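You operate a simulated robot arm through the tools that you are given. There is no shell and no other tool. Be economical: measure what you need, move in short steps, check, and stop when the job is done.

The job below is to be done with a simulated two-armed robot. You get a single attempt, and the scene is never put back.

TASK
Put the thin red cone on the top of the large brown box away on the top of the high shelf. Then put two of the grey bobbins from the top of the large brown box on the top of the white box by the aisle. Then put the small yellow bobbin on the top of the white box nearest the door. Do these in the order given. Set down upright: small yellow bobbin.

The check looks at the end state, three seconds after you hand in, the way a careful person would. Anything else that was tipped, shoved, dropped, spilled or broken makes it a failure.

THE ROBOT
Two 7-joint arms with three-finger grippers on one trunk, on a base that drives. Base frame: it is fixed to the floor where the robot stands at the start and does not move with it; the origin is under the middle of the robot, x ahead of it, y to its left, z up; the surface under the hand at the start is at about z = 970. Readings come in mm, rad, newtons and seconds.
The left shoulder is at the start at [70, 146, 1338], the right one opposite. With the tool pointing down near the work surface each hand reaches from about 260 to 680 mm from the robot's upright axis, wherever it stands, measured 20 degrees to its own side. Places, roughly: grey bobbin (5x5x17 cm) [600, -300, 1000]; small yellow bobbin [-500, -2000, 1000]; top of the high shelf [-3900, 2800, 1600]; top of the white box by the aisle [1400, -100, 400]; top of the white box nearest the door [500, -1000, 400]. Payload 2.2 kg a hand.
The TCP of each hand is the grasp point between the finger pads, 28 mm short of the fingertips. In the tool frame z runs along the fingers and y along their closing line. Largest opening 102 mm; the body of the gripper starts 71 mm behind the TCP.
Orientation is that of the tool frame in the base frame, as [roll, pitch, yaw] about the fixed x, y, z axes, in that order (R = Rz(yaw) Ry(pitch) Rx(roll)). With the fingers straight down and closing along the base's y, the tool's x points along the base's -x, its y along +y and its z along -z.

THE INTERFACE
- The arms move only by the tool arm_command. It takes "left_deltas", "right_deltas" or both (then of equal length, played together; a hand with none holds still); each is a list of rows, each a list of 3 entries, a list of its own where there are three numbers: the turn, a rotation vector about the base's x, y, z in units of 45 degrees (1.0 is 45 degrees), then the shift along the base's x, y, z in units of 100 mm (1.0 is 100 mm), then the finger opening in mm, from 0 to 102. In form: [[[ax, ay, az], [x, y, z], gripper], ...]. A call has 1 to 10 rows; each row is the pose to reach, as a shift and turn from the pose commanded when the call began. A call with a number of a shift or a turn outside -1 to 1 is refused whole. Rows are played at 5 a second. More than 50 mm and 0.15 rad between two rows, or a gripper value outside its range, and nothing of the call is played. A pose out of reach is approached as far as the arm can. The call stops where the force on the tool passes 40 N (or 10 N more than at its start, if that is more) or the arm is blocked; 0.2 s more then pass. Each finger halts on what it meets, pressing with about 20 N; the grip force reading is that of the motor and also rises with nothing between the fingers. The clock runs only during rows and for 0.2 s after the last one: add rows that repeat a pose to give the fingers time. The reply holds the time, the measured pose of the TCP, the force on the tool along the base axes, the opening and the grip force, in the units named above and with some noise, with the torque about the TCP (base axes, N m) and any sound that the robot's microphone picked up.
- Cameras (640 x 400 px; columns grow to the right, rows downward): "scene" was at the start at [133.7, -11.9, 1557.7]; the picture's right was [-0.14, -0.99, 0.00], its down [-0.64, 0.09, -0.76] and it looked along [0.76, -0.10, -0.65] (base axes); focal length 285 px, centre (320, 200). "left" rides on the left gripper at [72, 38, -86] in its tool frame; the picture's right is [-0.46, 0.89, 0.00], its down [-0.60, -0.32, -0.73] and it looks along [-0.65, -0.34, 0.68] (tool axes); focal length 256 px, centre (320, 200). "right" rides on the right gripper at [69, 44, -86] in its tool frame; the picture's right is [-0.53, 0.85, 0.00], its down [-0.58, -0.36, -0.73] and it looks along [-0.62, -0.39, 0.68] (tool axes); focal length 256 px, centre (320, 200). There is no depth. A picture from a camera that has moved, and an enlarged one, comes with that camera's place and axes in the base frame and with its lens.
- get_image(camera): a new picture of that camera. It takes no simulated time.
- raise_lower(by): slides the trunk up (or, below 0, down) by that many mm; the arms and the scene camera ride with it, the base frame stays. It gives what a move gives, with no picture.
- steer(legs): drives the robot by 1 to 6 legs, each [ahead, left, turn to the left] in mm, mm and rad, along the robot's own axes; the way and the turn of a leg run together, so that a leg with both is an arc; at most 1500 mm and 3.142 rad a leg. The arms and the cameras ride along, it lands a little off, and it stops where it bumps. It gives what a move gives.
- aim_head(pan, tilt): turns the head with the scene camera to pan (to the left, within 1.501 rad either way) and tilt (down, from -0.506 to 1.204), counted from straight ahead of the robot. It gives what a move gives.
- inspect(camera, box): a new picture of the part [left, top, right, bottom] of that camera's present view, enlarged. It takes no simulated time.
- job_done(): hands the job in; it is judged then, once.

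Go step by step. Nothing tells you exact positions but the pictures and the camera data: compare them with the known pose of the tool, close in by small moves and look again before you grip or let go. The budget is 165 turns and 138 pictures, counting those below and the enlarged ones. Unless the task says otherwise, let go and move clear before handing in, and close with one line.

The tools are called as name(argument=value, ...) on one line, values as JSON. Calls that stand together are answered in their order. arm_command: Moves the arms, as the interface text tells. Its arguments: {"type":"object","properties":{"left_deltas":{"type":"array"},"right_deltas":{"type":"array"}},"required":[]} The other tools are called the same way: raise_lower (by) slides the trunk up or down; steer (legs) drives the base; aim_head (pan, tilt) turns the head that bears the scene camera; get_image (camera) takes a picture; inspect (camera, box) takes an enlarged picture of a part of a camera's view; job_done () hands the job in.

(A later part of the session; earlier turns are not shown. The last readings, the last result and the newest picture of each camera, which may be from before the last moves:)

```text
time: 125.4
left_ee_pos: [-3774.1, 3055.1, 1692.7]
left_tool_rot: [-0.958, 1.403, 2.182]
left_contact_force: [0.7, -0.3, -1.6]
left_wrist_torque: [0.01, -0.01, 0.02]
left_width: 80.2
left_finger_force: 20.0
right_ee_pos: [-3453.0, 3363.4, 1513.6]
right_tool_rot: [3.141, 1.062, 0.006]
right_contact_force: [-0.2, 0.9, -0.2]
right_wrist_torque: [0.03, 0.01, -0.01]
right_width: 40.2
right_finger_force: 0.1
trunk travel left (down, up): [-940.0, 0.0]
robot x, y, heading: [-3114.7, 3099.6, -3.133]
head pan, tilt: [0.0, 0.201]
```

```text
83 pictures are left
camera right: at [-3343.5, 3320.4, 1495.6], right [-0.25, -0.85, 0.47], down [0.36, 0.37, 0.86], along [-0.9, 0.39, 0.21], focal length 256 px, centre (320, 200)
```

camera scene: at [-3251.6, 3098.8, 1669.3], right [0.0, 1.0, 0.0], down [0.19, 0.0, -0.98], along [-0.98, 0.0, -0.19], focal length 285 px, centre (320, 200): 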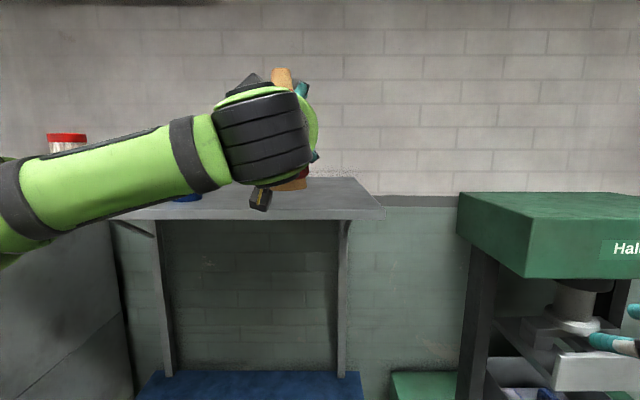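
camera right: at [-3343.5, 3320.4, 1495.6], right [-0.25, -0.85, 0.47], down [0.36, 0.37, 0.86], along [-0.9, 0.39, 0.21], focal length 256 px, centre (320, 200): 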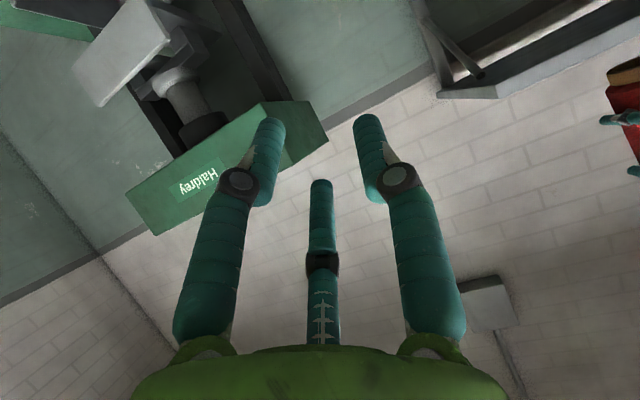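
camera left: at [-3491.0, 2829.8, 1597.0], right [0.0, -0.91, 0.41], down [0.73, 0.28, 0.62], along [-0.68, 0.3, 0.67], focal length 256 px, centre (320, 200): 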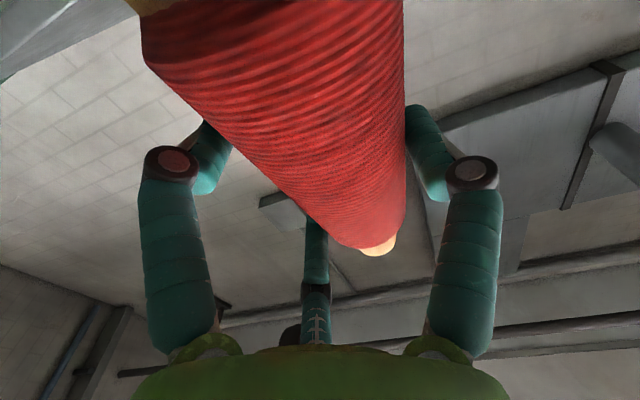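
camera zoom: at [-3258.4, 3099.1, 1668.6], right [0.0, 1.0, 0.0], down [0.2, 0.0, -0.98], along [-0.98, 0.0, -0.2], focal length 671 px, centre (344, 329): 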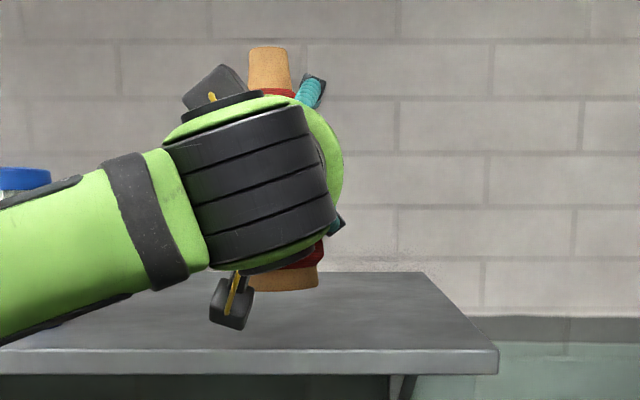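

The hand camera hangs lower than the cone's base, so its position relative to the shelf edge matters. I'll use the right hand's camera as a side view.

arm_command(right_deltas=[[[0, 0, 0.17], [-0.1, 0, 0.25], 40], [[0, 0, 0.34], [-0.2, 0, 0.5], 40], [[0, 0, 0.51], [-0.3, 0, 0.75], 40], [[0, 0, 0.68], [-0.4, 0, 1], 40], [[0, 0, 0.85], [-0.5, 0, 1], 40], [[0, 0, 0.85], [-0.5, 0, 1], 40]])

get_image(camera="right")

```text
time: 126.8
left_ee_pos: [-3774.8, 3056.5, 1691.7]
left_tool_rot: [-0.961, 1.403, 2.179]
left_contact_force: [0.3, -0.1, -1.6]
left_wrist_torque: [0.03, -0.06, 0.03]
left_width: 80.5
left_finger_force: 20.4
right_ee_pos: [-3505.5, 3362.9, 1615.5]
right_tool_rot: [3.14, 1.063, 0.675]
right_contact_force: [0.3, 0.0, -0.6]
right_wrist_torque: [0.03, -0.02, -0.02]
right_width: 39.8
right_finger_force: 0.0
trunk travel left (down, up): [-940.0, 0.0]
robot x, y, heading: [-3112.9, 3102.6, -3.137]
head pan, tilt: [0.0, 0.201]
```

```text
82 pictures are left
camera right: at [-3392.7, 3397.7, 1596.0], right [0.33, -0.82, 0.47], down [0.05, 0.51, 0.86], along [-0.94, -0.26, 0.21], focal length 256 px, centre (320, 200)
```

right: 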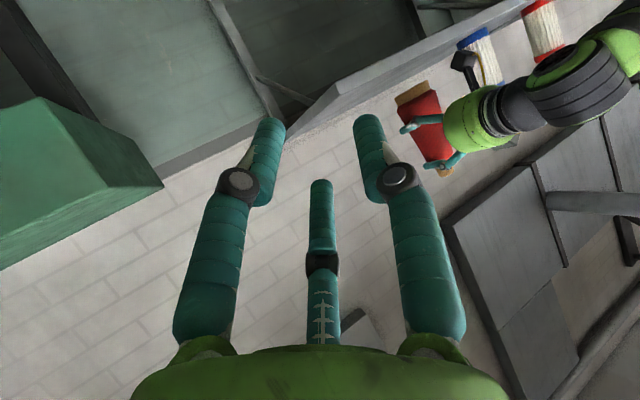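

inspect(camera="right", box=[340, 10, 540, 190])

```text
2.22 times, centred on (440, 100) of right
camera zoom: at [-3392.7, 3397.7, 1596.0], right [0.33, -0.82, 0.47], down [0.05, 0.51, 0.86], along [-0.94, -0.26, 0.21], focal length 569 px, centre (53, 422)
```

zoom: 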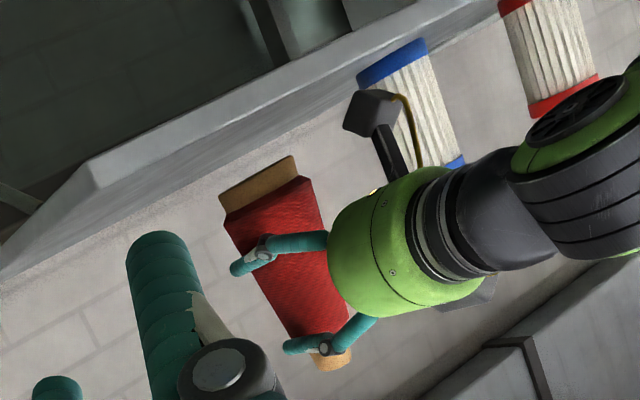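

The side view shows the cone upright within about 0.5° and the hand camera clearing the shelf edge by about 8 mm. I'll back off 5 mm and lower toward the surface.

arm_command(left_deltas=[[[0, 0, 0], [0.05, 0, -0.1], 40], [[0, 0, 0], [0.05, 0, -0.2], 40], [[0, 0, 0], [0.05, 0, -0.28], 40], [[0, 0, 0], [0.05, 0, -0.34], 40], [[0, 0, 0], [0.05, 0, -0.34], 40]])

inspect(camera="right", box=[340, 10, 540, 190])

inspect(camera="scene", box=[220, 60, 400, 230])

```text
time: 128.0
left_ee_pos: [-3769.7, 3053.2, 1658.0]
left_tool_rot: [-0.965, 1.404, 2.175]
left_contact_force: [-1.1, 0.6, -1.8]
left_wrist_torque: [0.01, -0.02, 0.02]
left_width: 80.1
left_finger_force: 19.4
right_ee_pos: [-3504.8, 3362.7, 1615.0]
right_tool_rot: [3.142, 1.063, 0.672]
right_contact_force: [-0.6, 1.0, -1.2]
right_wrist_torque: [0.02, -0.03, -0.01]
right_width: 39.9
right_finger_force: 0.1
trunk travel left (down, up): [-940.0, 0.0]
robot x, y, heading: [-3120.9, 3101.1, -3.135]
head pan, tilt: [0.0, 0.201]
```

```text
2.22 times, centred on (440, 100) of right
camera zoom: at [-3392.9, 3397.4, 1595.9], right [0.32, -0.82, 0.47], down [0.05, 0.51, 0.86], along [-0.94, -0.25, 0.21], focal length 569 px, centre (53, 422)
```

zoom: 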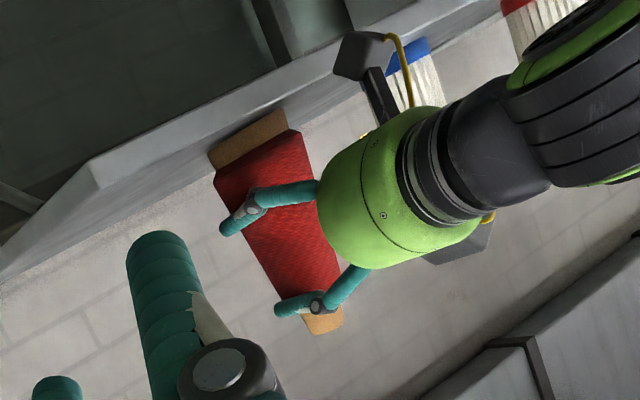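

```text
2.35 times, centred on (310, 145) of scene
camera zoom: at [-3260.6, 3099.4, 1668.4], right [0.0, 1.0, 0.0], down [0.2, 0.0, -0.98], along [-0.98, 0.0, -0.2], focal length 671 px, centre (344, 329)
```

zoom: 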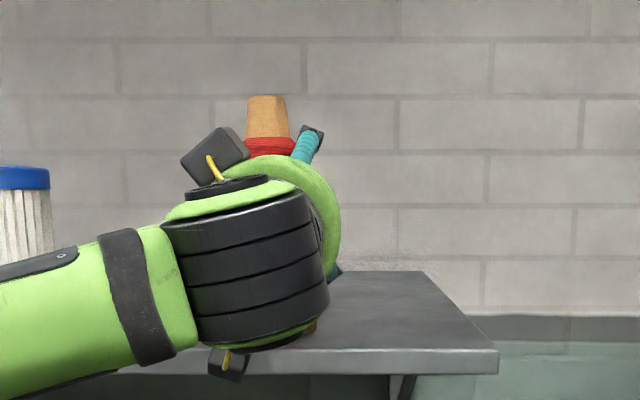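

The hand camera is outside the edge and the cone base is about to touch. I'll lower in small steps.

arm_command(left_deltas=[[[0, 0, 0], [0, 0, -0.02], 40], [[0, 0, 0], [0, 0, -0.04], 40], [[0, 0, 0], [0, 0, -0.04], 40]])

arm_command(left_deltas=[[[0, 0, 0], [0, 0, -0.02], 40], [[0, 0, 0], [0, 0, -0.03], 40], [[0, 0, 0], [0, 0, -0.03], 40]])

inspect(camera="right", box=[370, 30, 490, 130])

```text
time: 128.8
left_ee_pos: [-3770.3, 3054.3, 1655.8]
left_tool_rot: [-0.942, 1.401, 2.199]
left_contact_force: [-3.3, -0.5, 7.9]
left_wrist_torque: [-0.33, 0.51, -0.16]
left_width: 80.0
left_finger_force: 20.2
right_ee_pos: [-3504.9, 3363.6, 1614.5]
right_tool_rot: [3.142, 1.062, 0.671]
right_contact_force: [-0.1, -0.5, -0.4]
right_wrist_torque: [0.0, -0.01, 0.01]
right_width: 40.1
right_finger_force: 0.0
trunk travel left (down, up): [-940.0, 0.0]
robot x, y, heading: [-3117.5, 3101.6, -3.14]
head pan, tilt: [0.0, 0.201]
```

```text
time: 129.6
left_ee_pos: [-3769.2, 3054.3, 1656.1]
left_tool_rot: [-0.897, 1.398, 2.245]
left_contact_force: [-10.5, 0.1, 25.7]
left_wrist_torque: [-1.05, 1.27, -0.43]
left_width: 80.3
left_finger_force: 19.5
right_ee_pos: [-3504.4, 3364.3, 1615.4]
right_tool_rot: [-3.141, 1.062, 0.672]
right_contact_force: [-0.4, 0.4, 0.5]
right_wrist_torque: [-0.01, 0.0, 0.0]
right_width: 40.0
right_finger_force: 0.1
trunk travel left (down, up): [-940.0, 0.0]
robot x, y, heading: [-3119.9, 3094.5, -3.136]
head pan, tilt: [0.0, 0.201]
```

```text
4.00 times, centred on (430, 80) of right
camera zoom: at [-3392.0, 3398.1, 1596.1], right [0.32, -0.82, 0.47], down [0.05, 0.51, 0.86], along [-0.94, -0.25, 0.21], focal length 1024 px, centre (-120, 680)
```

zoom: 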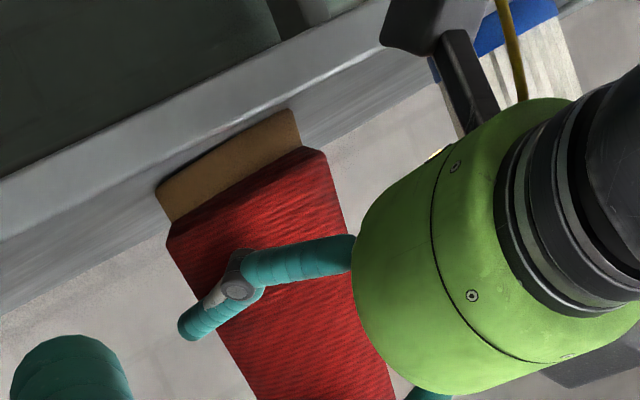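

The base's −y rim is touching (26 N). I'll ease up to light contact, then release slowly.

arm_command(left_deltas=[[[0, 0, 0], [0, 0, 0.03], 40], [[0, 0, 0], [0, 0, 0.04], 40], [[0, 0, 0], [0, 0, 0.04], 40], [[0, 0, 0], [0, 0, 0.04], 82], [[0, 0, 0], [0, 0, 0.04], 84], [[0, 0, 0], [0, 0, 0.04], 87], [[0, 0, 0], [0, 0, 0.04], 92], [[0, 0, 0], [0, 0, 0.04], 102], [[0, 0, 0], [0, 0, 0.04], 102]])

inspect(camera="right", box=[340, 10, 540, 190])

inspect(camera="scene", box=[220, 60, 400, 230])

```text
time: 131.6
left_ee_pos: [-3770.3, 3054.4, 1655.3]
left_tool_rot: [-0.965, 1.403, 2.181]
left_contact_force: [-0.1, 0.0, -0.7]
left_wrist_torque: [0.0, 0.01, 0.02]
left_width: 102.1
left_finger_force: 0.0
right_ee_pos: [-3504.4, 3361.7, 1615.3]
right_tool_rot: [-3.141, 1.063, 0.673]
right_contact_force: [0.5, -0.3, 0.9]
right_wrist_torque: [0.0, -0.06, -0.02]
right_width: 40.2
right_finger_force: 0.0
trunk travel left (down, up): [-940.0, 0.0]
robot x, y, heading: [-3116.0, 3103.7, -3.138]
head pan, tilt: [0.0, 0.201]
```

```text
2.22 times, centred on (440, 100) of right
camera zoom: at [-3392.2, 3397.3, 1596.0], right [0.32, -0.82, 0.47], down [0.05, 0.51, 0.86], along [-0.94, -0.25, 0.21], focal length 569 px, centre (53, 422)
```

zoom: 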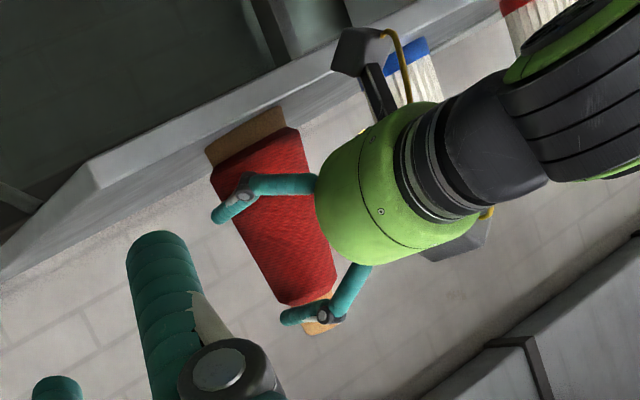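

```text
2.35 times, centred on (310, 145) of scene
camera zoom: at [-3259.9, 3099.4, 1668.5], right [0.0, 1.0, 0.0], down [0.2, 0.0, -0.98], along [-0.98, 0.0, -0.2], focal length 671 px, centre (344, 329)
```

zoom: 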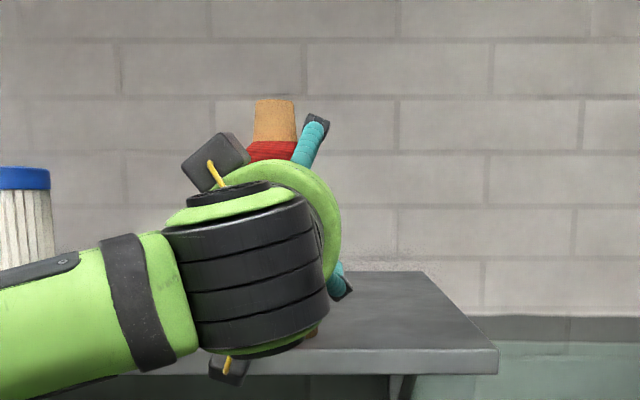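

The cone stands free and upright on the shelf. I'll withdraw straight back slowly and check.

arm_command(left_deltas=[[[0, 0, 0], [0.15, 0, 0], 102], [[0, 0, 0], [0.35, 0, 0], 102], [[0, 0, 0], [0.6, 0, 0], 102], [[0, 0, 0], [1, 0, 0], 102], [[0, 0, 0], [1, 0, 0], 102]])

inspect(camera="right", box=[340, 10, 540, 190])

steer(legs=[[-300, 0, 0]])

get_image(camera="scene")

```text
time: 132.8
left_ee_pos: [-3669.9, 3052.7, 1656.8]
left_tool_rot: [-0.964, 1.401, 2.178]
left_contact_force: [-0.1, 0.5, 0.2]
left_wrist_torque: [-0.02, -0.02, 0.03]
left_width: 102.1
left_finger_force: 0.0
right_ee_pos: [-3504.7, 3363.3, 1616.1]
right_tool_rot: [3.14, 1.063, 0.672]
right_contact_force: [0.5, -0.2, 0.3]
right_wrist_torque: [0.0, -0.01, -0.02]
right_width: 39.8
right_finger_force: 0.1
trunk travel left (down, up): [-940.0, 0.0]
robot x, y, heading: [-3117.6, 3101.3, -3.134]
head pan, tilt: [0.0, 0.201]
```

```text
2.22 times, centred on (440, 100) of right
camera zoom: at [-3392.0, 3397.1, 1596.1], right [0.32, -0.82, 0.47], down [0.05, 0.51, 0.86], along [-0.94, -0.25, 0.21], focal length 569 px, centre (53, 422)
```

zoom: 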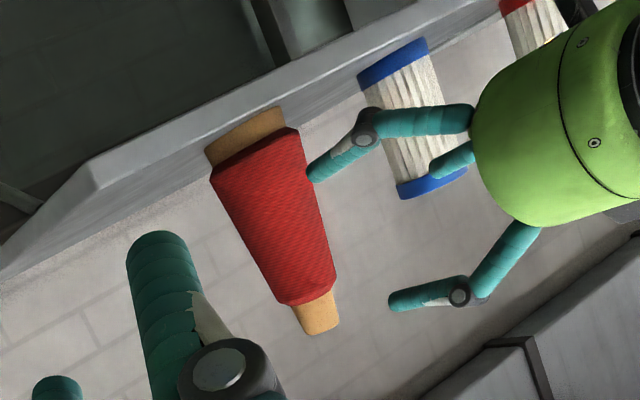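

```text
time: 134.8
left_ee_pos: [-3374.2, 3053.0, 1654.8]
left_tool_rot: [-0.981, 1.405, 2.166]
left_contact_force: [-0.1, -0.3, 0.5]
left_wrist_torque: [-0.02, 0.03, -0.01]
left_width: 102.0
left_finger_force: 0.0
right_ee_pos: [-3207.1, 3364.0, 1614.4]
right_tool_rot: [3.138, 1.06, 0.672]
right_contact_force: [-0.5, -0.2, 0.1]
right_wrist_torque: [0.01, 0.0, 0.05]
right_width: 39.9
right_finger_force: 0.1
trunk travel left (down, up): [-940.0, 0.0]
robot x, y, heading: [-2815.6, 3102.9, -3.136]
head pan, tilt: [0.0, 0.201]
```

```text
74 pictures are left
camera scene: at [-2962.6, 3100.8, 1668.0], right [-0.01, 1.0, 0.0], down [0.2, 0.0, -0.98], along [-0.98, -0.01, -0.2], focal length 285 px, centre (320, 200)
```

scene: 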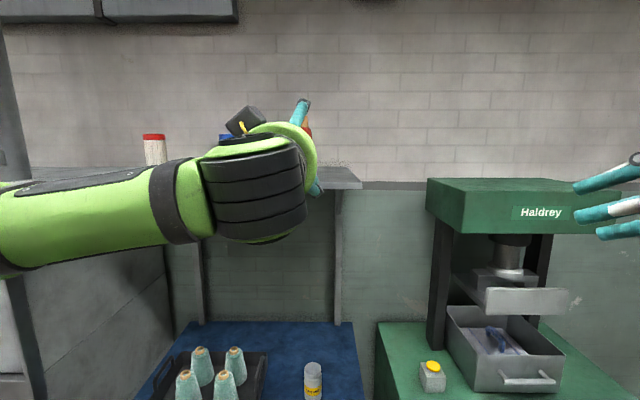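

The cone stands well on the shelf, and part one is done. Now I'll drive back to the brown box for the grey bobbins.

steer(legs=[[0, 0, 1.57], [0, 0, 1.57]])

steer(legs=[[808, -1151, 0], [807, -1151, 0]])

steer(legs=[[900, -800, 0]])

```text
time: 142.9
left_ee_pos: [-2260.0, 3149.3, 1657.3]
left_tool_rot: [-0.964, 1.404, -0.962]
left_contact_force: [-0.2, -0.2, 0.0]
left_wrist_torque: [0.01, 0.0, 0.03]
left_width: 102.1
left_finger_force: 0.1
right_ee_pos: [-2426.0, 2840.0, 1615.7]
right_tool_rot: [3.14, 1.062, -2.467]
right_contact_force: [0.2, -1.1, -0.6]
right_wrist_torque: [-0.03, -0.03, -0.01]
right_width: 39.8
right_finger_force: 0.1
trunk travel left (down, up): [-940.0, 0.0]
robot x, y, heading: [-2813.2, 3102.0, 0.005]
head pan, tilt: [0.0, 0.201]
```

```text
time: 156.4
left_ee_pos: [-581.4, 951.0, 1657.3]
left_tool_rot: [-0.964, 1.403, -0.931]
left_contact_force: [-0.5, -0.6, 0.4]
left_wrist_torque: [-0.02, -0.01, 0.0]
left_width: 102.2
left_finger_force: 0.0
right_ee_pos: [-735.9, 634.3, 1615.3]
right_tool_rot: [-3.138, 1.062, -2.433]
right_contact_force: [0.3, -0.3, 0.0]
right_wrist_torque: [-0.02, 0.02, -0.02]
right_width: 39.8
right_finger_force: 0.0
trunk travel left (down, up): [-940.0, 0.0]
robot x, y, heading: [-1131.8, 886.1, 0.04]
head pan, tilt: [0.0, 0.201]
```

```text
time: 162.5
left_ee_pos: [343.4, 195.5, 1657.0]
left_tool_rot: [-0.964, 1.403, -0.922]
left_contact_force: [0.0, 0.0, -1.0]
left_wrist_torque: [0.01, -0.02, 0.01]
left_width: 102.0
left_finger_force: 0.0
right_ee_pos: [189.8, -123.6, 1616.0]
right_tool_rot: [-3.138, 1.063, -2.426]
right_contact_force: [0.9, 0.2, -0.1]
right_wrist_torque: [0.03, 0.03, 0.0]
right_width: 39.8
right_finger_force: 0.1
trunk travel left (down, up): [-940.0, 0.0]
robot x, y, heading: [-205.3, 123.3, 0.05]
head pan, tilt: [0.0, 0.201]
```

I'm back near the brown box. I'll square up the base and turn both tools to point down.

arm_command(left_deltas=[[[0, 0.17, 0], [0, 0, 0], 102], [[0, 0.34, 0], [0, 0, 0], 102], [[0, 0.51, 0], [0, 0, 0], 102], [[0, 0.68, 0], [0, 0, 0], 102], [[0, 0.84, 0], [0, 0, 0], 102], [[0, 1, 0], [0, 0, 0], 102], [[0, 1, 0], [0, 0, 0], 102]], right_deltas=[[[-0.08, 0.09, 0], [0, 0, 0], 60], [[-0.16, 0.18, 0], [0, 0, 0], 80], [[-0.24, 0.27, 0], [0, 0, 0], 102], [[-0.32, 0.36, 0], [0, 0, 0], 102], [[-0.4, 0.45, 0], [0, 0, 0], 102], [[-0.443, 0.511, 0], [0, 0, 0], 102], [[-0.443, 0.511, 0], [0, 0, 0], 102]])

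arm_command(left_deltas=[[[0, 0.17, 0], [0, 0, -0.16], 102], [[0, 0.34, 0], [0, 0, -0.32], 102], [[0, 0.51, 0], [0, 0, -0.5], 102], [[0, 0.68, 0], [0, 0, -0.66], 102], [[0, 0.84, 0], [0, 0, -0.82], 102], [[0, 1, 0], [0, 0, -1], 102], [[0, 1, 0], [0, 0, -1], 102]], right_deltas=[[[-0.08, 0.09, 0], [0, 0, -0.16], 102], [[-0.16, 0.18, 0], [0, 0, -0.32], 102], [[-0.24, 0.27, 0], [0, 0, -0.5], 102], [[-0.32, 0.36, 0], [0, 0, -0.66], 102], [[-0.4, 0.45, 0], [0, 0, -0.82], 102], [[-0.443, 0.511, 0], [0, 0, -1], 102], [[-0.443, 0.511, 0], [0, 0, -1], 102]])

steer(legs=[[0, -120, -0.05]])

raise_lower(by=-65)

```text
time: 164.1
left_ee_pos: [344.9, 193.6, 1657.8]
left_tool_rot: [-3.031, 0.874, -2.936]
left_contact_force: [0.0, 0.8, 0.1]
left_wrist_torque: [0.0, -0.02, 0.02]
left_width: 102.0
left_finger_force: 0.0
right_ee_pos: [191.6, -123.8, 1614.7]
right_tool_rot: [3.139, 0.529, -2.427]
right_contact_force: [-0.9, 0.3, 0.8]
right_wrist_torque: [-0.01, 0.06, 0.0]
right_width: 102.0
right_finger_force: 0.0
trunk travel left (down, up): [-940.0, 0.0]
robot x, y, heading: [-206.6, 121.6, 0.052]
head pan, tilt: [0.0, 0.201]
```

```text
time: 165.7
left_ee_pos: [304.6, 139.8, 1523.3]
left_tool_rot: [3.104, 0.106, -3.006]
left_contact_force: [-0.1, -1.2, 0.9]
left_wrist_torque: [0.03, 0.02, -0.01]
left_width: 102.0
left_finger_force: 0.1
left hand out of reach, approached as far as the arm can: row 4, 5, 6, 7
right_ee_pos: [186.3, -120.6, 1509.3]
right_tool_rot: [3.138, 0.005, -2.429]
right_contact_force: [1.4, -1.0, -0.1]
right_wrist_torque: [0.02, 0.0, 0.01]
right_width: 102.1
right_finger_force: 0.2
right hand out of reach, approached as far as the arm can: row 3, 4, 5, 6, 7
trunk travel left (down, up): [-940.0, 0.0]
robot x, y, heading: [-211.4, 122.6, 0.047]
head pan, tilt: [0.0, 0.201]
```

```text
time: 166.9
left_ee_pos: [308.5, 10.3, 1522.7]
left_tool_rot: [3.116, 0.101, -3.055]
left_contact_force: [0.2, 2.1, -0.1]
left_wrist_torque: [-0.1, 0.02, -0.01]
left_width: 102.0
left_finger_force: 0.1
right_ee_pos: [177.3, -244.5, 1510.6]
right_tool_rot: [-3.137, -0.003, -2.475]
right_contact_force: [-0.4, 1.8, 0.4]
right_wrist_torque: [-0.13, -0.02, 0.02]
right_width: 101.9
right_finger_force: 0.1
trunk travel left (down, up): [-940.0, 0.0]
robot x, y, heading: [-202.1, 4.2, -0.004]
head pan, tilt: [0.0, 0.201]
```

```text
time: 167.9
left_ee_pos: [308.1, -1.3, 1457.2]
left_tool_rot: [3.107, 0.102, -3.054]
left_contact_force: [-0.3, 0.1, -0.3]
left_wrist_torque: [0.02, 0.05, 0.01]
left_width: 101.9
left_finger_force: 0.0
right_ee_pos: [176.2, -256.0, 1444.5]
right_tool_rot: [3.14, 0.003, -2.475]
right_contact_force: [0.1, 0.3, 0.3]
right_wrist_torque: [-0.01, -0.02, -0.01]
right_width: 102.1
right_finger_force: 0.1
trunk travel left (down, up): [-875.0, 65.0]
robot x, y, heading: [-204.6, 5.2, 0.0]
head pan, tilt: [0.0, 0.201]
```

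I'll square up the orientations, lower the hands and drive forward, then look at the bobbins.

arm_command(left_deltas=[[[-0.01, 0.03, -0.02], [0, 0.05, -0.2], 102], [[-0.02, 0.06, -0.05], [0, 0.1, -0.4], 102], [[-0.03, 0.1, -0.08], [0, 0.15, -0.6], 102], [[-0.045, 0.13, -0.11], [0, 0.15, -0.8], 102], [[-0.045, 0.13, -0.11], [0, 0.15, -1], 102], [[-0.045, 0.13, -0.11], [0, 0.15, -1], 102]], right_deltas=[[[0, 0, -0.17], [0.2, 0, -0.2], 102], [[0, 0, -0.34], [0.4, -0.1, -0.4], 102], [[0, 0, -0.51], [0.6, -0.2, -0.6], 102], [[0, 0, -0.68], [0.8, -0.3, -0.8], 102], [[0, 0, -0.85], [1, -0.4, -1], 102], [[0, 0, -0.85], [1, -0.4, -1], 102]])

aim_head(pan=-0.2, tilt=0.7)

steer(legs=[[200, 0, 0]])

get_image(camera="scene")

```text
time: 169.3
left_ee_pos: [306.9, 16.2, 1358.2]
left_tool_rot: [3.139, 0.001, -3.14]
left_contact_force: [-0.6, 0.3, -0.3]
left_wrist_torque: [0.0, 0.0, -0.02]
left_width: 102.2
left_finger_force: 0.1
right_ee_pos: [277.8, -294.9, 1345.9]
right_tool_rot: [3.141, 0.0, 3.136]
right_contact_force: [-0.2, 0.0, 0.4]
right_wrist_torque: [-0.01, -0.03, 0.03]
right_width: 102.0
right_finger_force: 0.0
trunk travel left (down, up): [-875.0, 65.0]
robot x, y, heading: [-204.6, 1.6, -0.003]
head pan, tilt: [0.0, 0.201]
```

```text
time: 170.3
left_ee_pos: [307.8, 15.4, 1357.9]
left_tool_rot: [3.138, 0.0, -3.14]
left_contact_force: [0.4, 0.7, -0.2]
left_wrist_torque: [-0.03, -0.04, 0.03]
left_width: 102.0
left_finger_force: 0.0
right_ee_pos: [276.6, -293.5, 1344.4]
right_tool_rot: [-3.14, 0.001, 3.14]
right_contact_force: [0.4, -0.6, -0.2]
right_wrist_torque: [-0.02, -0.01, -0.01]
right_width: 102.2
right_finger_force: 0.0
trunk travel left (down, up): [-875.0, 65.0]
robot x, y, heading: [-203.9, 5.9, -0.001]
head pan, tilt: [-0.201, 0.7]
```

```text
time: 171.9
left_ee_pos: [501.3, 16.5, 1361.3]
left_tool_rot: [3.138, 0.002, -3.138]
left_contact_force: [-0.5, 1.0, -0.3]
left_wrist_torque: [0.03, -0.05, -0.01]
left_width: 101.8
left_finger_force: 0.0
right_ee_pos: [469.9, -294.3, 1346.0]
right_tool_rot: [-3.14, 0.005, 3.14]
right_contact_force: [-0.4, 0.3, 0.3]
right_wrist_torque: [-0.01, -0.04, 0.04]
right_width: 101.9
right_finger_force: 0.0
trunk travel left (down, up): [-875.0, 65.0]
robot x, y, heading: [-4.1, -0.4, -0.001]
head pan, tilt: [-0.201, 0.7]
```

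```text
73 pictures are left
camera scene: at [120.6, -13.0, 1558.6], right [-0.2, -0.98, 0.0], down [-0.63, 0.13, -0.77], along [0.75, -0.15, -0.64], focal length 285 px, centre (320, 200)
```

scene: 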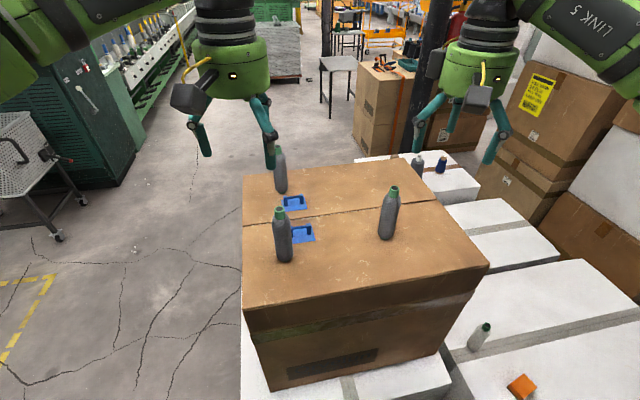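

inspect(camera="scene", box=[240, 140, 440, 280])

get_image(camera="right")

get_image(camera="left")

```text
2.86 times, centred on (340, 210) of scene
camera zoom: at [120.6, -13.0, 1558.6], right [-0.2, -0.98, 0.0], down [-0.63, 0.13, -0.77], along [0.75, -0.15, -0.64], focal length 815 px, centre (263, 171)
```

zoom: 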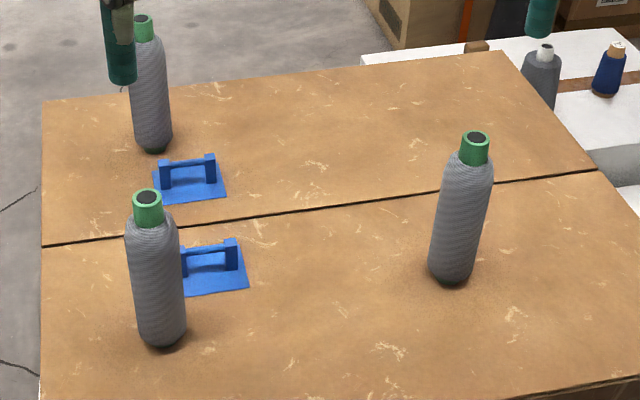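

```text
71 pictures are left
camera right: at [401.6, -249.9, 1432.0], right [0.54, 0.84, 0.0], down [0.57, -0.36, 0.73], along [0.62, -0.39, -0.68], focal length 256 px, centre (320, 200)
```

right: 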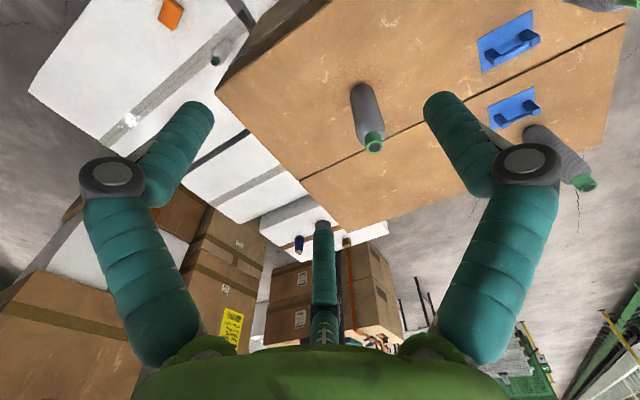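

```text
70 pictures are left
camera left: at [428.9, 53.0, 1445.7], right [0.46, 0.89, 0.0], down [0.6, -0.32, 0.73], along [0.65, -0.34, -0.68], focal length 256 px, centre (320, 200)
```

left: 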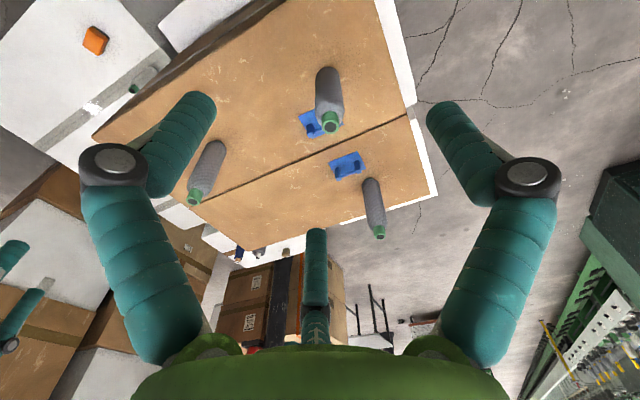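

Triangulated bobbins: right at [617, −296], left at [597, −16], tops at about 1140. I'll bring both hands above them together.

arm_command(left_deltas=[[[0, 0, 0], [0.25, -0.08, -0.25], 102], [[0, 0, 0], [0.5, -0.16, -0.5], 102], [[0, 0, 0], [0.75, -0.24, -0.75], 102], [[0, 0, 0], [0.96, -0.33, -1], 102], [[0, 0, 0], [0.96, -0.33, -1], 102]], right_deltas=[[[0, 0, 0], [0.25, 0, -0.25], 102], [[0, 0, 0], [0.5, 0, -0.5], 102], [[0, 0, 0], [0.75, 0, -0.75], 102], [[0, 0, 0], [1, 0, -0.9], 102], [[0, 0, 0], [1, 0, -0.9], 102]])

arm_command(left_deltas=[[[0, 0, 0], [0, 0, -0.2], 102], [[0, 0, 0], [0, 0, -0.4], 102], [[0, 0, 0], [0, 0, -0.7], 102], [[0, 0, 0], [0, 0, -0.7], 102]], right_deltas=[[[0, 0, 0], [0.2, 0, -0.2], 102], [[0, 0, 0], [0.47, 0, -0.4], 102], [[0, 0, 0], [0.47, 0, -0.65], 102], [[0, 0, 0], [0.47, 0, -0.65], 102]])

get_image(camera="right")

get_image(camera="left")

```text
time: 173.1
left_ee_pos: [578.7, -16.2, 1255.5]
left_tool_rot: [3.139, 0.0, -3.14]
left_contact_force: [0.7, -0.9, 0.1]
left_wrist_torque: [0.02, 0.05, -0.01]
left_width: 101.9
left_finger_force: 0.0
left hand out of reach, approached as far as the arm can: row 3, 4, 5
right_ee_pos: [576.7, -293.7, 1256.2]
right_tool_rot: [3.142, 0.004, -3.141]
right_contact_force: [-0.6, -0.2, -0.2]
right_wrist_torque: [0.0, -0.05, -0.02]
right_width: 102.3
right_finger_force: 0.0
trunk travel left (down, up): [-875.0, 65.0]
robot x, y, heading: [-2.7, 1.3, 0.002]
head pan, tilt: [-0.201, 0.7]
```

```text
time: 174.1
left_ee_pos: [578.5, -19.3, 1188.3]
left_tool_rot: [3.139, 0.0, -3.138]
left_contact_force: [0.4, 0.6, 0.4]
left_wrist_torque: [-0.01, -0.03, -0.02]
left_width: 102.1
left_finger_force: 0.0
right_ee_pos: [622.5, -294.3, 1189.5]
right_tool_rot: [-3.141, 0.001, 3.138]
right_contact_force: [0.1, 0.3, 0.4]
right_wrist_torque: [-0.03, 0.02, 0.02]
right_width: 102.2
right_finger_force: 0.0
trunk travel left (down, up): [-875.0, 65.0]
robot x, y, heading: [-5.2, 4.8, -0.0]
head pan, tilt: [-0.201, 0.7]
```

```text
69 pictures are left
camera right: at [554.3, -250.4, 1275.8], right [0.54, 0.84, 0.0], down [0.57, -0.36, 0.73], along [0.62, -0.39, -0.68], focal length 256 px, centre (320, 200)
```

right: 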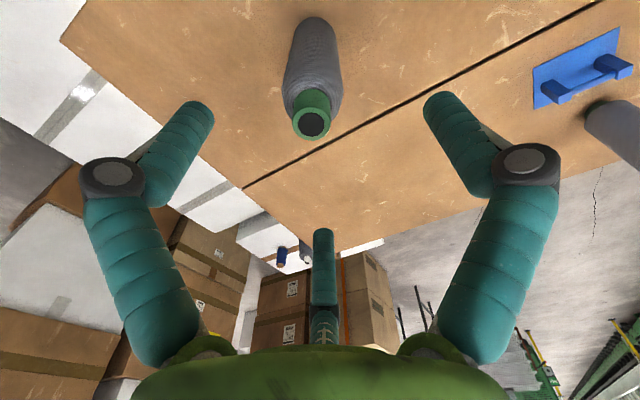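

```text
68 pictures are left
camera left: at [506.3, 17.4, 1273.8], right [0.46, 0.89, 0.0], down [0.6, -0.32, 0.73], along [0.65, -0.34, -0.68], focal length 256 px, centre (320, 200)
```

left: 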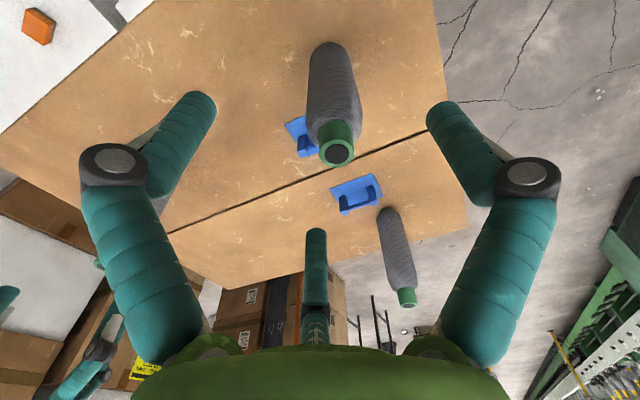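

Offsets are small: the right is nearly centred and the left needs +20 mm in x. I'll centre and descend both.

arm_command(left_deltas=[[[0, 0, 0], [0.2, 0, -0.05], 102], [[0, 0, 0], [0.2, 0, -0.1], 102], [[0, 0, 0], [0.2, 0, -0.45], 102], [[0, 0, 0], [0.2, 0, -0.8], 102], [[0, 0, 0], [0.2, 0, -1], 102], [[0, 0, 0], [0.2, 0, -1], 102]], right_deltas=[[[0, 0, 0], [-0.03, -0.03, -0.05], 102], [[0, 0, 0], [-0.03, -0.03, -0.1], 102], [[0, 0, 0], [-0.03, -0.03, -0.45], 102], [[0, 0, 0], [-0.03, -0.03, -0.8], 102], [[0, 0, 0], [-0.03, -0.03, -1], 102], [[0, 0, 0], [-0.03, -0.03, -1], 102]])

get_image(camera="left")

get_image(camera="right")

```text
time: 175.5
left_ee_pos: [595.7, -14.9, 1087.9]
left_tool_rot: [3.139, 0.0, -3.138]
left_contact_force: [-0.4, -0.5, -0.7]
left_wrist_torque: [0.01, 0.01, 0.01]
left_width: 102.0
left_finger_force: 0.2
left hand out of reach, approached as far as the arm can: row 1, 2, 4, 5, 6
right_ee_pos: [619.5, -295.2, 1091.9]
right_tool_rot: [-3.14, 0.002, 3.14]
right_contact_force: [0.0, 0.8, -0.5]
right_wrist_torque: [-0.02, -0.01, 0.0]
right_width: 102.0
right_finger_force: 0.0
trunk travel left (down, up): [-875.0, 65.0]
robot x, y, heading: [-6.7, 2.8, -0.0]
head pan, tilt: [-0.201, 0.7]
```

```text
67 pictures are left
camera left: at [523.4, 21.1, 1172.8], right [0.46, 0.89, 0.0], down [0.61, -0.32, 0.73], along [0.65, -0.34, -0.68], focal length 256 px, centre (320, 200)
```

left: 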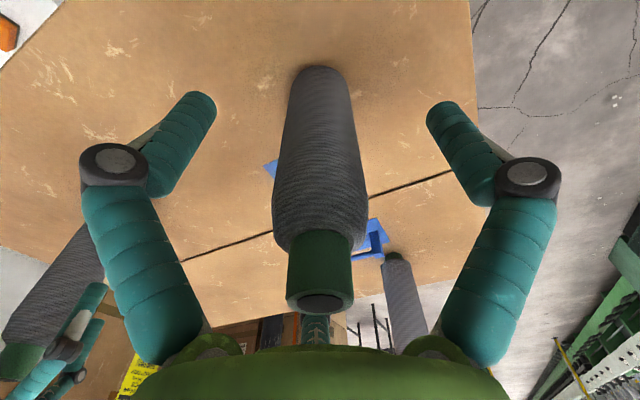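

```text
66 pictures are left
camera right: at [550.6, -251.9, 1177.6], right [0.54, 0.84, 0.0], down [0.57, -0.36, 0.73], along [0.62, -0.39, -0.68], focal length 256 px, centre (320, 200)
```

right: 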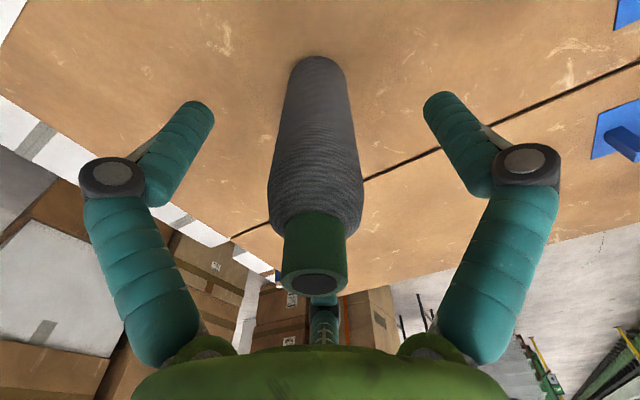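

Both bobbins are centred between the jaws, so I'll close both grippers and lift slightly.

arm_command(left_deltas=[[[0, 0, 0], [0, 0, 0], 80], [[0, 0, 0], [0, 0, 0], 60], [[0, 0, 0], [0, 0, 0], 35], [[0, 0, 0], [0, 0, 0], 35], [[0, 0, 0], [0, 0, 0], 35], [[0, 0, 0], [0, 0, 0.1], 35], [[0, 0, 0], [0, 0, 0.3], 35], [[0, 0, 0], [0, 0, 0.3], 35]], right_deltas=[[[0, 0, 0], [0, 0, 0], 80], [[0, 0, 0], [0, 0, 0], 60], [[0, 0, 0], [0, 0, 0], 35], [[0, 0, 0], [0, 0, 0], 35], [[0, 0, 0], [0, 0, 0], 35], [[0, 0, 0], [0, 0, 0.1], 35], [[0, 0, 0], [0, 0, 0.3], 35], [[0, 0, 0], [0, 0, 0.3], 35]])

get_image(camera="scene")

```text
time: 177.3
left_ee_pos: [596.5, -17.2, 1118.4]
left_tool_rot: [3.138, -0.001, -3.137]
left_contact_force: [0.4, -0.1, -1.2]
left_wrist_torque: [-0.03, -0.02, -0.03]
left_width: 42.6
left_finger_force: 20.2
right_ee_pos: [619.8, -297.1, 1120.5]
right_tool_rot: [3.141, 0.0, 3.14]
right_contact_force: [0.7, 0.1, -1.7]
right_wrist_torque: [-0.01, 0.02, 0.01]
right_width: 43.8
right_finger_force: 7.0
trunk travel left (down, up): [-875.0, 65.0]
robot x, y, heading: [-8.9, 4.5, -0.003]
head pan, tilt: [-0.201, 0.7]
```

```text
65 pictures are left
camera scene: at [127.1, -13.4, 1558.0], right [-0.2, -0.98, 0.0], down [-0.63, 0.13, -0.76], along [0.75, -0.15, -0.64], focal length 285 px, centre (320, 200)
```

scene: 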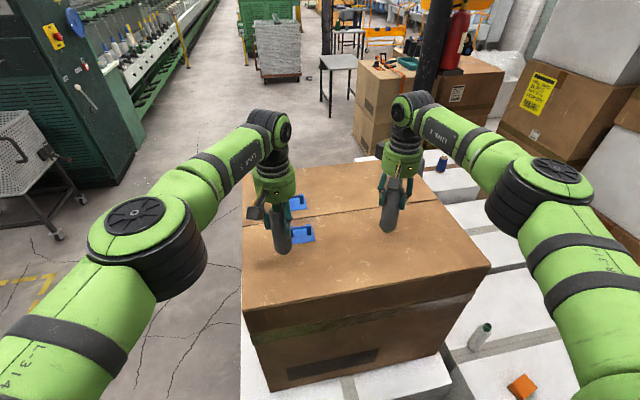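

Both are lifted, but the right grip reads only 7 N. I'll re-check it.

arm_command(right_deltas=[[[0, 0, 0], [0, 0, 0], 20], [[0, 0, 0], [0, 0, 0], 20], [[0, 0, 0], [0, 0, 0], 20]], left_deltas=[[[0, 0, 0], [0, 0, 0], 20], [[0, 0, 0], [0, 0, 0], 20], [[0, 0, 0], [0, 0, 0], 20]])

get_image(camera="right")

```text
time: 178.1
left_ee_pos: [595.3, -16.9, 1118.7]
left_tool_rot: [3.137, -0.003, -3.139]
left_contact_force: [0.5, -0.9, -1.8]
left_wrist_torque: [0.02, -0.01, 0.04]
left_width: 42.7
left_finger_force: 20.1
right_ee_pos: [620.1, -297.1, 1120.9]
right_tool_rot: [-3.141, 0.003, 3.14]
right_contact_force: [0.2, 0.3, -1.9]
right_wrist_torque: [-0.01, -0.01, 0.02]
right_width: 43.0
right_finger_force: 17.4
trunk travel left (down, up): [-875.0, 65.0]
robot x, y, heading: [-8.5, 5.9, 0.001]
head pan, tilt: [-0.201, 0.7]
```

```text
64 pictures are left
camera right: at [550.9, -252.9, 1206.6], right [0.54, 0.84, 0.0], down [0.58, -0.36, 0.73], along [0.62, -0.39, -0.68], focal length 256 px, centre (320, 200)
```

right: 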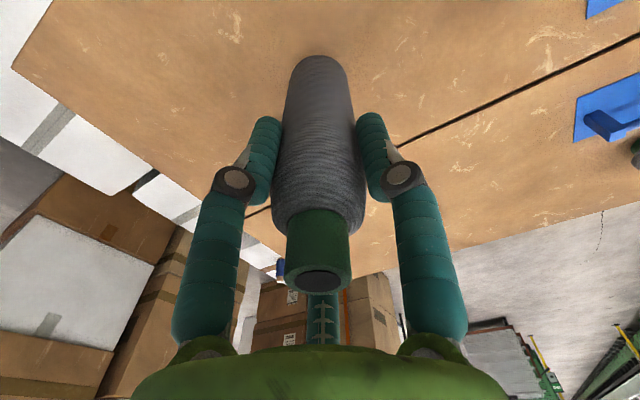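

Both are held well. I'll lift them clear, back off and go around the left side of the brown box to find the aisle-side white box behind it.

arm_command(right_deltas=[[[0, 0, 0], [0, 0, 0.3], 20], [[0, 0, 0], [0, 0, 0.6], 20], [[0, 0, 0], [0, 0, 1], 20], [[0, 0, 0], [0, 0, 1], 20]], left_deltas=[[[0, 0, 0], [0, 0, 0.3], 20], [[0, 0, 0], [0, 0, 0.6], 20], [[0, 0, 0], [0, 0, 1], 20], [[0, 0, 0], [0, 0, 1], 20]])

steer(legs=[[-400, 0, 0]])

steer(legs=[[0, 800, 0]])

aim_head(pan=-0.45, tilt=0.5)

get_image(camera="scene")

```text
time: 179.1
left_ee_pos: [589.3, -15.7, 1217.0]
left_tool_rot: [3.138, -0.003, -3.138]
left_contact_force: [-0.4, 0.1, -1.6]
left_wrist_torque: [0.0, 0.04, 0.01]
left_width: 42.8
left_finger_force: 19.8
left hand out of reach, approached as far as the arm can: row 3, 4
right_ee_pos: [618.6, -295.7, 1221.4]
right_tool_rot: [3.142, 0.0, 3.139]
right_contact_force: [0.5, 0.0, -1.0]
right_wrist_torque: [0.0, 0.0, 0.0]
right_width: 42.5
right_finger_force: 17.0
trunk travel left (down, up): [-875.0, 65.0]
robot x, y, heading: [-8.1, 1.8, -0.0]
head pan, tilt: [-0.201, 0.7]
```

```text
time: 181.6
left_ee_pos: [193.7, -10.1, 1216.6]
left_tool_rot: [3.138, -0.002, -3.131]
left_contact_force: [0.8, -0.8, -1.3]
left_wrist_torque: [0.02, 0.04, -0.02]
left_width: 42.5
left_finger_force: 19.7
right_ee_pos: [226.2, -292.3, 1219.3]
right_tool_rot: [3.14, -0.001, -3.135]
right_contact_force: [0.7, 0.5, -1.1]
right_wrist_torque: [0.05, 0.01, 0.0]
right_width: 42.3
right_finger_force: 20.1
trunk travel left (down, up): [-875.0, 65.0]
robot x, y, heading: [-404.5, 3.3, 0.002]
head pan, tilt: [-0.201, 0.7]
```

```text
time: 185.9
left_ee_pos: [182.0, 799.4, 1216.7]
left_tool_rot: [3.137, -0.001, -3.122]
left_contact_force: [0.5, -0.3, -1.2]
left_wrist_torque: [0.03, 0.02, 0.0]
left_width: 42.5
left_finger_force: 19.6
right_ee_pos: [217.6, 519.0, 1219.2]
right_tool_rot: [3.14, 0.002, -3.128]
right_contact_force: [0.0, 0.1, -0.7]
right_wrist_torque: [0.0, 0.02, 0.02]
right_width: 42.0
right_finger_force: 19.9
trunk travel left (down, up): [-875.0, 65.0]
robot x, y, heading: [-414.6, 808.2, 0.015]
head pan, tilt: [-0.201, 0.7]
```

```text
time: 186.6
left_ee_pos: [182.7, 801.5, 1216.7]
left_tool_rot: [3.138, 0.0, -3.123]
left_contact_force: [0.9, -1.0, -1.7]
left_wrist_torque: [-0.01, 0.04, 0.02]
left_width: 42.5
left_finger_force: 20.0
right_ee_pos: [217.1, 519.1, 1220.1]
right_tool_rot: [-3.14, 0.002, -3.127]
right_contact_force: [0.2, 0.6, -0.9]
right_wrist_torque: [-0.01, 0.0, 0.05]
right_width: 42.6
right_finger_force: 19.8
trunk travel left (down, up): [-875.0, 65.0]
robot x, y, heading: [-414.2, 815.5, 0.015]
head pan, tilt: [-0.45, 0.499]
```

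```text
63 pictures are left
camera scene: at [-280.9, 772.7, 1575.7], right [-0.42, -0.91, 0.0], down [-0.43, 0.2, -0.88], along [0.8, -0.37, -0.48], focal length 285 px, centre (320, 200)
```

scene: 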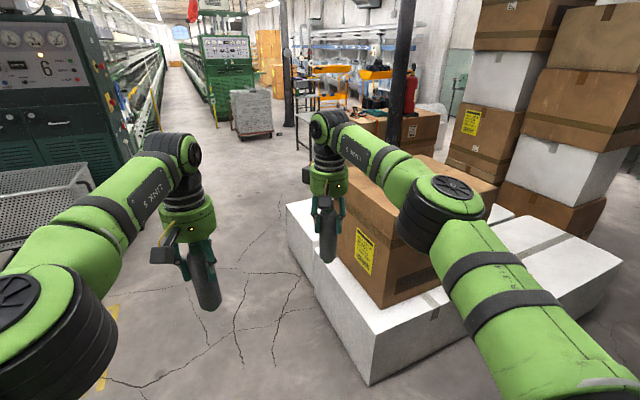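

The lower white box row runs beyond the brown box to about x≈1700, and its far top is free. I'll drive alongside it, then face −y.

steer(legs=[[1400, -40, 0], [420, -60, 0]])

steer(legs=[[0, 0, -0.8], [0, 0, -0.78]])

aim_head(pan=0.0, tilt=0.8)

get_image(camera="scene")

```text
time: 195.8
left_ee_pos: [2008.4, 762.8, 1218.6]
left_tool_rot: [3.137, 0.001, -3.102]
left_contact_force: [-0.1, 0.0, -1.2]
left_wrist_torque: [0.03, -0.03, 0.0]
left_width: 42.5
left_finger_force: 19.9
right_ee_pos: [2047.3, 481.9, 1220.5]
right_tool_rot: [-3.139, 0.002, -3.106]
right_contact_force: [0.4, 0.7, -0.4]
right_wrist_torque: [0.04, -0.01, 0.0]
right_width: 42.4
right_finger_force: 19.9
trunk travel left (down, up): [-875.0, 65.0]
robot x, y, heading: [1411.1, 754.6, 0.036]
head pan, tilt: [-0.45, 0.499]
```

```text
time: 200.4
left_ee_pos: [1402.9, 161.7, 1217.8]
left_tool_rot: [3.141, -0.003, 1.587]
left_contact_force: [0.0, 0.0, -0.5]
left_wrist_torque: [0.01, -0.01, -0.01]
left_width: 42.4
left_finger_force: 20.2
right_ee_pos: [1122.2, 127.9, 1221.2]
right_tool_rot: [-3.14, 0.001, 1.586]
right_contact_force: [0.0, 0.8, -1.2]
right_wrist_torque: [0.01, 0.03, -0.01]
right_width: 42.1
right_finger_force: 20.7
trunk travel left (down, up): [-875.0, 65.0]
robot x, y, heading: [1415.0, 756.1, -1.556]
head pan, tilt: [-0.45, 0.499]
```

```text
time: 201.3
left_ee_pos: [1403.9, 162.2, 1217.9]
left_tool_rot: [3.139, 0.001, 1.588]
left_contact_force: [0.6, 0.1, -0.4]
left_wrist_torque: [0.03, 0.0, -0.01]
left_width: 42.6
left_finger_force: 20.2
right_ee_pos: [1121.6, 128.5, 1221.2]
right_tool_rot: [3.139, 0.002, 1.586]
right_contact_force: [0.1, 0.2, 0.0]
right_wrist_torque: [0.02, -0.02, 0.03]
right_width: 42.5
right_finger_force: 19.8
trunk travel left (down, up): [-875.0, 65.0]
robot x, y, heading: [1415.8, 757.9, -1.555]
head pan, tilt: [0.0, 0.799]
```

```text
62 pictures are left
camera scene: at [1413.2, 627.9, 1549.8], right [-1.0, -0.01, 0.0], down [-0.01, 0.72, -0.7], along [0.01, -0.7, -0.72], focal length 285 px, centre (320, 200)
```

scene: 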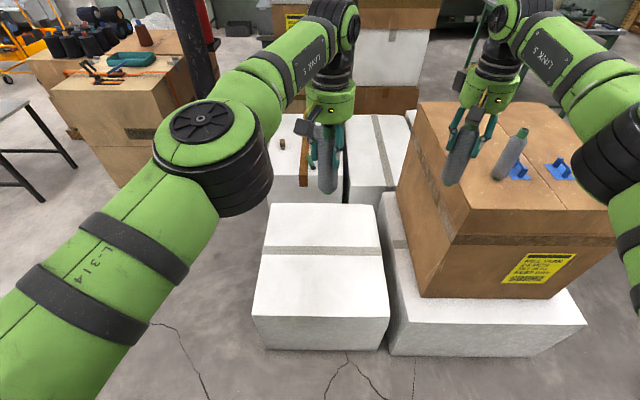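

The white box by the aisle is straight ahead: top x≈1150–1690, y≈−450…170, empty. I'll shift left so both hands are over it, then lower the trunk.

steer(legs=[[90, 150, 0]])

raise_lower(by=-400)

raise_lower(by=-220)

get_image(camera="scene")

get_image(camera="left")

```text
time: 202.8
left_ee_pos: [1547.6, 75.5, 1219.0]
left_tool_rot: [3.137, 0.001, 1.588]
left_contact_force: [-0.6, 0.0, -0.7]
left_wrist_torque: [0.01, -0.02, 0.02]
left_width: 42.1
left_finger_force: 20.1
right_ee_pos: [1265.9, 41.2, 1219.8]
right_tool_rot: [3.14, 0.002, 1.584]
right_contact_force: [-0.5, -0.3, -0.9]
right_wrist_torque: [0.0, -0.05, 0.05]
right_width: 42.4
right_finger_force: 20.2
trunk travel left (down, up): [-875.0, 65.0]
robot x, y, heading: [1560.7, 670.3, -1.553]
head pan, tilt: [0.0, 0.799]
```

```text
time: 206.6
left_ee_pos: [1550.6, 73.5, 818.3]
left_tool_rot: [3.138, -0.001, 1.588]
left_contact_force: [-0.1, 0.0, -1.5]
left_wrist_torque: [-0.02, 0.01, -0.02]
left_width: 42.7
left_finger_force: 20.1
right_ee_pos: [1271.2, 39.5, 820.5]
right_tool_rot: [3.141, 0.003, 1.585]
right_contact_force: [0.3, 0.9, -1.6]
right_wrist_torque: [-0.01, 0.01, 0.01]
right_width: 42.4
right_finger_force: 20.0
trunk travel left (down, up): [-475.0, 465.0]
robot x, y, heading: [1563.5, 672.7, -1.554]
head pan, tilt: [0.0, 0.799]
```

```text
time: 208.9
left_ee_pos: [1550.5, 73.4, 598.1]
left_tool_rot: [3.138, 0.0, 1.587]
left_contact_force: [0.0, 0.4, -1.1]
left_wrist_torque: [0.0, -0.01, 0.01]
left_width: 42.3
left_finger_force: 19.9
right_ee_pos: [1270.5, 40.2, 601.2]
right_tool_rot: [3.142, 0.002, 1.586]
right_contact_force: [-0.2, -0.1, -1.5]
right_wrist_torque: [-0.05, 0.0, 0.02]
right_width: 42.4
right_finger_force: 20.3
trunk travel left (down, up): [-255.0, 685.0]
robot x, y, heading: [1559.2, 667.0, -1.555]
head pan, tilt: [0.0, 0.799]
```

```text
61 pictures are left
camera scene: at [1561.8, 539.3, 929.8], right [-1.0, -0.02, 0.0], down [-0.01, 0.72, -0.7], along [0.01, -0.7, -0.72], focal length 285 px, centre (320, 200)
```

scene: 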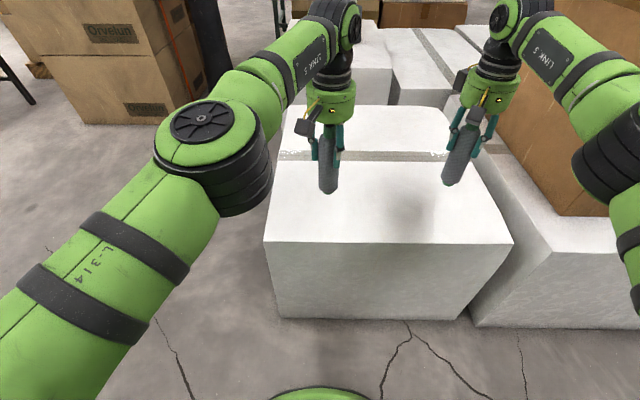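

```text
60 pictures are left
camera left: at [1588.0, 146.3, 683.4], right [0.89, -0.45, 0.0], down [-0.31, -0.61, 0.73], along [-0.33, -0.65, -0.68], focal length 256 px, centre (320, 200)
```

left: 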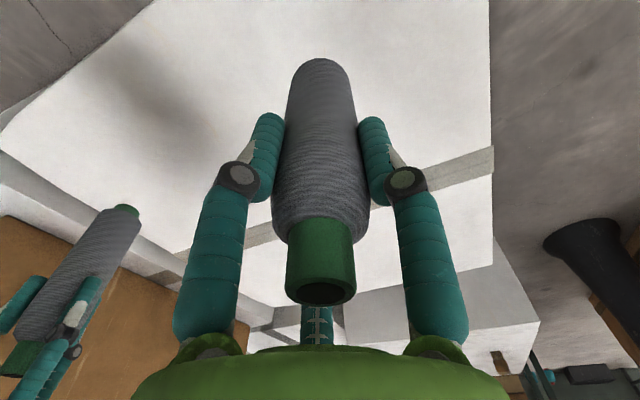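

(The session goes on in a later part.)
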